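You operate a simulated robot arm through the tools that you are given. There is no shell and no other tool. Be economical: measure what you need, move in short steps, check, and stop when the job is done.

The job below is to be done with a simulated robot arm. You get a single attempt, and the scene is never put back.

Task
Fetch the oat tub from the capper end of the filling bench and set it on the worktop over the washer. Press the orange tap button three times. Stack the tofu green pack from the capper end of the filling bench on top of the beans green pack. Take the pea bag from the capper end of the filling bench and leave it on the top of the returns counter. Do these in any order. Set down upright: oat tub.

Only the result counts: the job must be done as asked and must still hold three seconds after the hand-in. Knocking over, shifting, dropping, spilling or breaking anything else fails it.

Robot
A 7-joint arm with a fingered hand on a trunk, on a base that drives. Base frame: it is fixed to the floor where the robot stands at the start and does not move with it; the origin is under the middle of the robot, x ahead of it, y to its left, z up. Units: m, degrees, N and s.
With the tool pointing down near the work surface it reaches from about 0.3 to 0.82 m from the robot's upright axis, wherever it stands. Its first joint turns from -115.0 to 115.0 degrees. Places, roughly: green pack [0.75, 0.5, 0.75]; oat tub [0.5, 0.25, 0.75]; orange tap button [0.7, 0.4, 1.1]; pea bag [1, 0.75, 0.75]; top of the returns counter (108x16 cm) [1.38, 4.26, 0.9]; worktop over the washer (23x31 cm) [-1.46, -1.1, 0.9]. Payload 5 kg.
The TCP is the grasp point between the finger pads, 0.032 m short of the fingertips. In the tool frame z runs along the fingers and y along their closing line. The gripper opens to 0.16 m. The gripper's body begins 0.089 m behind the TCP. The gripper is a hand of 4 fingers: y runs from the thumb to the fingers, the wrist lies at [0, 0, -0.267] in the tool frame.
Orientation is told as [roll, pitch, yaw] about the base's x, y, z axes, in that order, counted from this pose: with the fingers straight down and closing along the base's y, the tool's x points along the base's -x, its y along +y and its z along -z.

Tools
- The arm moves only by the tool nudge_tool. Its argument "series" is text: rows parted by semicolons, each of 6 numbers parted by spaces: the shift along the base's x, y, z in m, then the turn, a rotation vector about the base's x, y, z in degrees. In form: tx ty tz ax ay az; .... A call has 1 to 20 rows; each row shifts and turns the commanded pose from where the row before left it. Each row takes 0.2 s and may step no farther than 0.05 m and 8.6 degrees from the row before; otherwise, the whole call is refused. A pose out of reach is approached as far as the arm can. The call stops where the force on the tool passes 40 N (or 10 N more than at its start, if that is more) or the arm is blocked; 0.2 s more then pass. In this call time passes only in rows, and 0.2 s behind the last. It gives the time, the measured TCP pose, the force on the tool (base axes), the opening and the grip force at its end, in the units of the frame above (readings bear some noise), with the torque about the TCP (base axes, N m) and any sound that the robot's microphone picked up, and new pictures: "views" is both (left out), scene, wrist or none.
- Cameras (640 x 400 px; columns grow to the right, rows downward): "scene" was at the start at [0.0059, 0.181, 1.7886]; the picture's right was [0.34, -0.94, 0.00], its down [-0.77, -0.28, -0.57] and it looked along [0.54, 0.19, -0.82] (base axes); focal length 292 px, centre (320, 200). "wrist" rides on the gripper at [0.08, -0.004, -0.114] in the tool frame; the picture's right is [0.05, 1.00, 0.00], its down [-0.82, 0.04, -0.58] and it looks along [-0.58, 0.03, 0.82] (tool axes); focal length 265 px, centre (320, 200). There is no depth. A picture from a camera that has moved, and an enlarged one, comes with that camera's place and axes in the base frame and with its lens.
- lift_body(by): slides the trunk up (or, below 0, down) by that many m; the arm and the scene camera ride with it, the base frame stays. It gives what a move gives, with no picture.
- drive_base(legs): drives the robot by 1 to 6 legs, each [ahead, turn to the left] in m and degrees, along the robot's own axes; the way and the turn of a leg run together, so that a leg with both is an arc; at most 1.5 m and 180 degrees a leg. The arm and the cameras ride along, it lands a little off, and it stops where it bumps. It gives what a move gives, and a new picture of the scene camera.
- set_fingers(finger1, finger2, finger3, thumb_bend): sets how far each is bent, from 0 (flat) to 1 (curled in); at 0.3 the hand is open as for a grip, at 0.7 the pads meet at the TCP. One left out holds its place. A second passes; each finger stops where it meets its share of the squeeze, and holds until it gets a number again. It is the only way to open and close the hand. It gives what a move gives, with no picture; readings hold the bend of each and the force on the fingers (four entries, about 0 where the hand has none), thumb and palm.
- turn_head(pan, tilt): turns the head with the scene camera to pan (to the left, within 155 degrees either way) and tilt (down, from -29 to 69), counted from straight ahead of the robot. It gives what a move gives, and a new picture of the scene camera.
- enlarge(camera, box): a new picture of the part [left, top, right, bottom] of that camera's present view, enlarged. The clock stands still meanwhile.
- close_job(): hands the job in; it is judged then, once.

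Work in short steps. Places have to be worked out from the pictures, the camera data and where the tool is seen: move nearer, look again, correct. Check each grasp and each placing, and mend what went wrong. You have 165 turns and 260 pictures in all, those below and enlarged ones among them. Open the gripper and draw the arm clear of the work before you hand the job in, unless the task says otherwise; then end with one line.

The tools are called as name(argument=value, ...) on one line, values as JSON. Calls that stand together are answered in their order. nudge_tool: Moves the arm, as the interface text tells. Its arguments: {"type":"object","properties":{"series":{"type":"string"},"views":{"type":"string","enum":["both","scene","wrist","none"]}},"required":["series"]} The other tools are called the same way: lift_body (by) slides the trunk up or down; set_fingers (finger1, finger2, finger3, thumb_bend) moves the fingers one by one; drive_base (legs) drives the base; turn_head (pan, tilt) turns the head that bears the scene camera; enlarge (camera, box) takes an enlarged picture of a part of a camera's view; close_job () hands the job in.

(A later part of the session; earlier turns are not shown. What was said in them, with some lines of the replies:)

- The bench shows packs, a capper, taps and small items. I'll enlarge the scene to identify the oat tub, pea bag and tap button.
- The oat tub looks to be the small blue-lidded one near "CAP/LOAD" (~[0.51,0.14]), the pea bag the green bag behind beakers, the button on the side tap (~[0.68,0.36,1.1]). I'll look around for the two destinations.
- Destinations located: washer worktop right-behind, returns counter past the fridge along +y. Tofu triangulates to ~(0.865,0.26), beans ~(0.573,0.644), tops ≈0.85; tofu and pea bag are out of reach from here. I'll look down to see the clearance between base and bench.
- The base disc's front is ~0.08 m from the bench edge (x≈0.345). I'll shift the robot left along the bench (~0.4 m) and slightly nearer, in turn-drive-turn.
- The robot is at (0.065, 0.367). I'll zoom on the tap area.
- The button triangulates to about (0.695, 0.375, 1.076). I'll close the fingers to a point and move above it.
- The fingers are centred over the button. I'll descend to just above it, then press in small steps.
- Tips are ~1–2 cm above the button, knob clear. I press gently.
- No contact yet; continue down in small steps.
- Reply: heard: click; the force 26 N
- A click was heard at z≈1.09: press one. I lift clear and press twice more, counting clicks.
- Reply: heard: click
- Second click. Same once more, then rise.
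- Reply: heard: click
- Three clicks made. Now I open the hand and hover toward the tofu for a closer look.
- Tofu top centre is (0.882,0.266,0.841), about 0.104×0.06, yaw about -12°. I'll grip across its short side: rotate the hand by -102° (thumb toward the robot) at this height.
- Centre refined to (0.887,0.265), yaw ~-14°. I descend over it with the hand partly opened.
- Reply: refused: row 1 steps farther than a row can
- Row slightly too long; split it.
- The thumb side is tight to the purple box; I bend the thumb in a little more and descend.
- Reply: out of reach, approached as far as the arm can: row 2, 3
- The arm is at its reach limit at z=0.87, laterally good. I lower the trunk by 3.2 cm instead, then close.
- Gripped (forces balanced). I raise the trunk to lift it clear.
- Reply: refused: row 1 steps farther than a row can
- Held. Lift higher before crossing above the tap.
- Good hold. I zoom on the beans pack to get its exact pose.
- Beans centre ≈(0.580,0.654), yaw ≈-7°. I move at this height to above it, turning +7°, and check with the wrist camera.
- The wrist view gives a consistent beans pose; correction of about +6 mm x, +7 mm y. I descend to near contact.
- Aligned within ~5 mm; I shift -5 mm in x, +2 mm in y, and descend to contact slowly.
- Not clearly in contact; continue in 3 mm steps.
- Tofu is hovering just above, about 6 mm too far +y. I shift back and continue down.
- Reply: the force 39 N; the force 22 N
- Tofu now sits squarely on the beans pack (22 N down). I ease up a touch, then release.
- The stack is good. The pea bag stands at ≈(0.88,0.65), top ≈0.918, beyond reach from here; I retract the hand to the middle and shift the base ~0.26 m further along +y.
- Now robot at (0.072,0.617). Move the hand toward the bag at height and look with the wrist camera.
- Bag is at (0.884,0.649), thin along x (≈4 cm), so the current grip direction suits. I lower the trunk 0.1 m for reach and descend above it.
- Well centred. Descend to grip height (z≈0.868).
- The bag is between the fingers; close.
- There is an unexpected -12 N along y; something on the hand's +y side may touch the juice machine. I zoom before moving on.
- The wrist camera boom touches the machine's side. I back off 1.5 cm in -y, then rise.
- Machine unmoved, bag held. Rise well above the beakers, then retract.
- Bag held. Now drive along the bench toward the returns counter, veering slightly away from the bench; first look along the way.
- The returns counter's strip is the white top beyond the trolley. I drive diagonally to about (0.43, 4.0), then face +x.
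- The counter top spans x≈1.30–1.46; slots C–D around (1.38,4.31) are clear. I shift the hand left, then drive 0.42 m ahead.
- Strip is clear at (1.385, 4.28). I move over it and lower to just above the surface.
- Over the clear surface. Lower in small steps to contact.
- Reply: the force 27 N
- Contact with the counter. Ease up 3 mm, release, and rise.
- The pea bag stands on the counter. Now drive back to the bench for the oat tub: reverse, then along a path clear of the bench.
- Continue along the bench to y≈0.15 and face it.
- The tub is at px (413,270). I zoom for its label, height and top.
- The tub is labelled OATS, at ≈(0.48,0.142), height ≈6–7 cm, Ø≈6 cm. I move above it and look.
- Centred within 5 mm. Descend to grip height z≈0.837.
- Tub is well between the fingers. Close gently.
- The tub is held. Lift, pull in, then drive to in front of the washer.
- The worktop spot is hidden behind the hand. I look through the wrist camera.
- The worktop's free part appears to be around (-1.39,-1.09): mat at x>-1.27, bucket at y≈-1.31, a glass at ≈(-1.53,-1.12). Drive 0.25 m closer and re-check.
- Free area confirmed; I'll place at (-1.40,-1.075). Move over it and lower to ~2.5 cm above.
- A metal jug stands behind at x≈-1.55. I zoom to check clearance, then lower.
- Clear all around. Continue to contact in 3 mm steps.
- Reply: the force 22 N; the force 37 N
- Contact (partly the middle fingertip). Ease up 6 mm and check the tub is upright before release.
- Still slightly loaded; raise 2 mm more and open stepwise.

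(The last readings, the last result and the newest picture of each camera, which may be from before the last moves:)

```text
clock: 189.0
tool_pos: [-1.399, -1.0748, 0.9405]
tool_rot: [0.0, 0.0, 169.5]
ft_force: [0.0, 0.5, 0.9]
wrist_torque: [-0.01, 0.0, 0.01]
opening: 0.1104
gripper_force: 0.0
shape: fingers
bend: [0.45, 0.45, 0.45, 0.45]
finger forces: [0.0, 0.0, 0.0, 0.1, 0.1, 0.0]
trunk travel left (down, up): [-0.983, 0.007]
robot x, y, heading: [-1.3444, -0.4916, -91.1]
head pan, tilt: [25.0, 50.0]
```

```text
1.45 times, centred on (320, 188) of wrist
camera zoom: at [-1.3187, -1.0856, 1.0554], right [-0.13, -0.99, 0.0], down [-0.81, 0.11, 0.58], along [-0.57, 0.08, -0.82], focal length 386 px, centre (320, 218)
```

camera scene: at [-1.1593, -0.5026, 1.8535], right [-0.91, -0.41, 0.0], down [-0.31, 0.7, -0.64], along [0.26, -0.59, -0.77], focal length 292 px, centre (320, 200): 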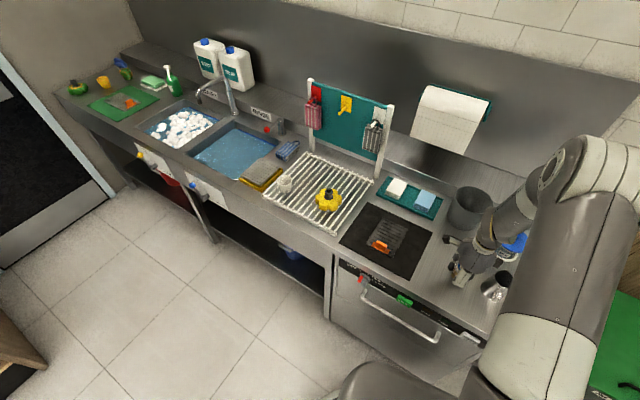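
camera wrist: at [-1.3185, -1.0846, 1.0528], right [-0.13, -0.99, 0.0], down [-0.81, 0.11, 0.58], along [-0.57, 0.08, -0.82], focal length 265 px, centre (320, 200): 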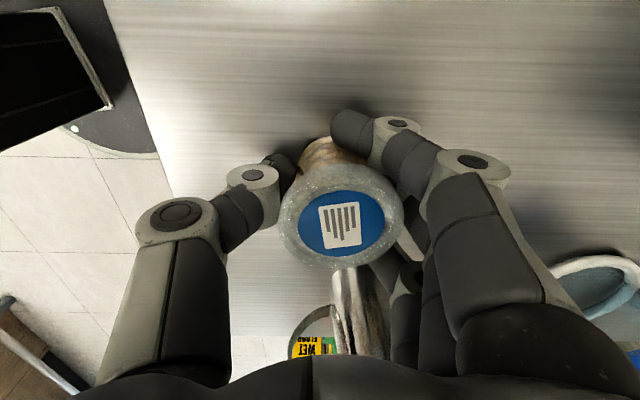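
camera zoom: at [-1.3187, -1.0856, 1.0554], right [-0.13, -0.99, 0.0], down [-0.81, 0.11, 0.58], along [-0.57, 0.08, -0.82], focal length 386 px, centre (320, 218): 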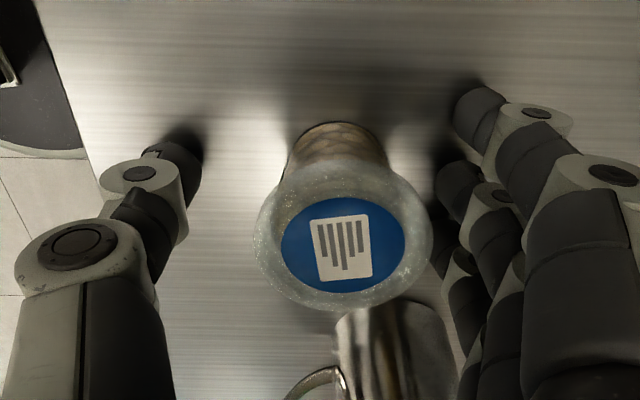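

The tub stands free and upright. Rise straight up and retract.

nudge_tool(series="0 0 0.03 0 0 0; 0 0 0.05 0 0 0; 0 0 0.05 0 0 0; 0 0 0.05 0 0 0; 0 0 0.05 0 0 0; 0 0 0.04 0 0 0; 0 0.045 0 0 0 0; 0 0.045 0 0 0 0; 0 0.045 0 0 0 0; 0 0.045 0 0 0 0; 0 0.045 0 0 0 0; 0 0.045 0 0 0 0")

enlarge(camera="scene", box=[380, 180, 560, 320])

```text
clock: 191.6
tool_pos: [-1.4001, -0.8213, 1.2191]
tool_rot: [-0.1, 0.0, 169.5]
ft_force: [-0.5, 0.9, -0.4]
wrist_torque: [-0.03, -0.03, 0.02]
opening: 0.1108
gripper_force: 0.0
shape: fingers
bend: [0.45, 0.45, 0.45, 0.45]
finger forces: [0.0, 0.0, 0.0, 0.0, 0.0, 0.0]
out of reach, approached as far as the arm can: row 12
trunk travel left (down, up): [-0.983, 0.007]
robot x, y, heading: [-1.3458, -0.4907, -91.3]
head pan, tilt: [25.0, 50.0]
camera scene: at [-1.1595, -0.5019, 1.8535], right [-0.91, -0.41, 0.0], down [-0.31, 0.7, -0.64], along [0.26, -0.59, -0.77], focal length 292 px, centre (320, 200)
camera wrist: at [-1.32, -0.831, 1.3333], right [-0.13, -0.99, 0.0], down [-0.81, 0.11, 0.58], along [-0.57, 0.08, -0.82], focal length 265 px, centre (320, 200)
```

scene: 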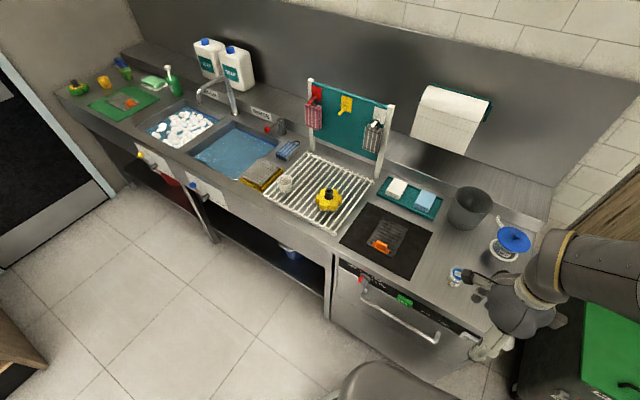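
wrist: 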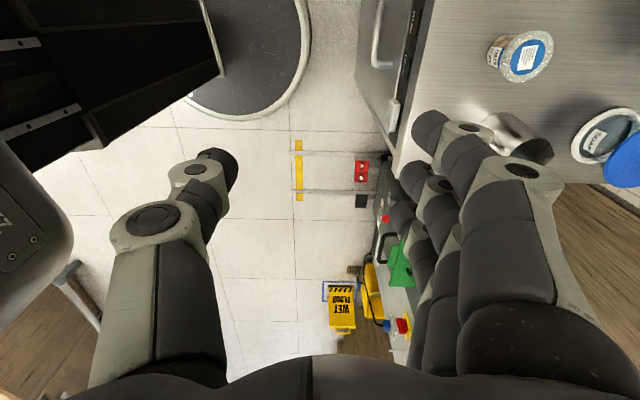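

```text
2.86 times, centred on (470, 250) of scene
camera zoom: at [-1.1595, -0.5019, 1.8535], right [-0.91, -0.41, 0.0], down [-0.31, 0.7, -0.64], along [0.26, -0.59, -0.77], focal length 834 px, centre (-109, 57)
```

zoom: 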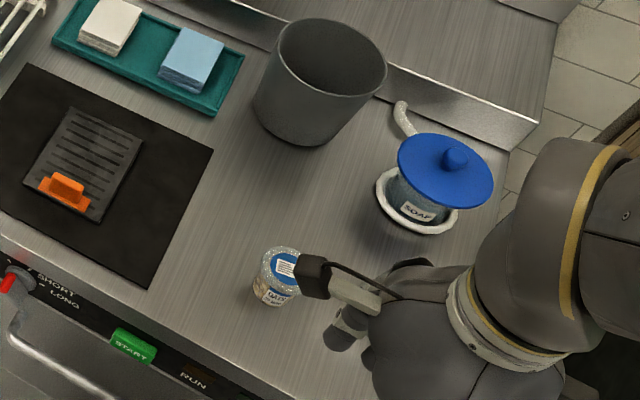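

The oat tub stands upright on the worktop with nothing disturbed, the hand is open and clear, and the other tasks were checked in earlier pictures. Handing in.

close_job()

```text
The job is handed in.
```

I've finished all four tasks and handed the job in. The oat tub is upright on the washer worktop, the orange tap button was pressed three times, the tofu is stacked on the beans, and the pea bag is on the returns counter. While lifting the pea bag, the wrist camera's arm pressed lightly (about 12 N) against the side of the juice machine; it didn't appear to move.
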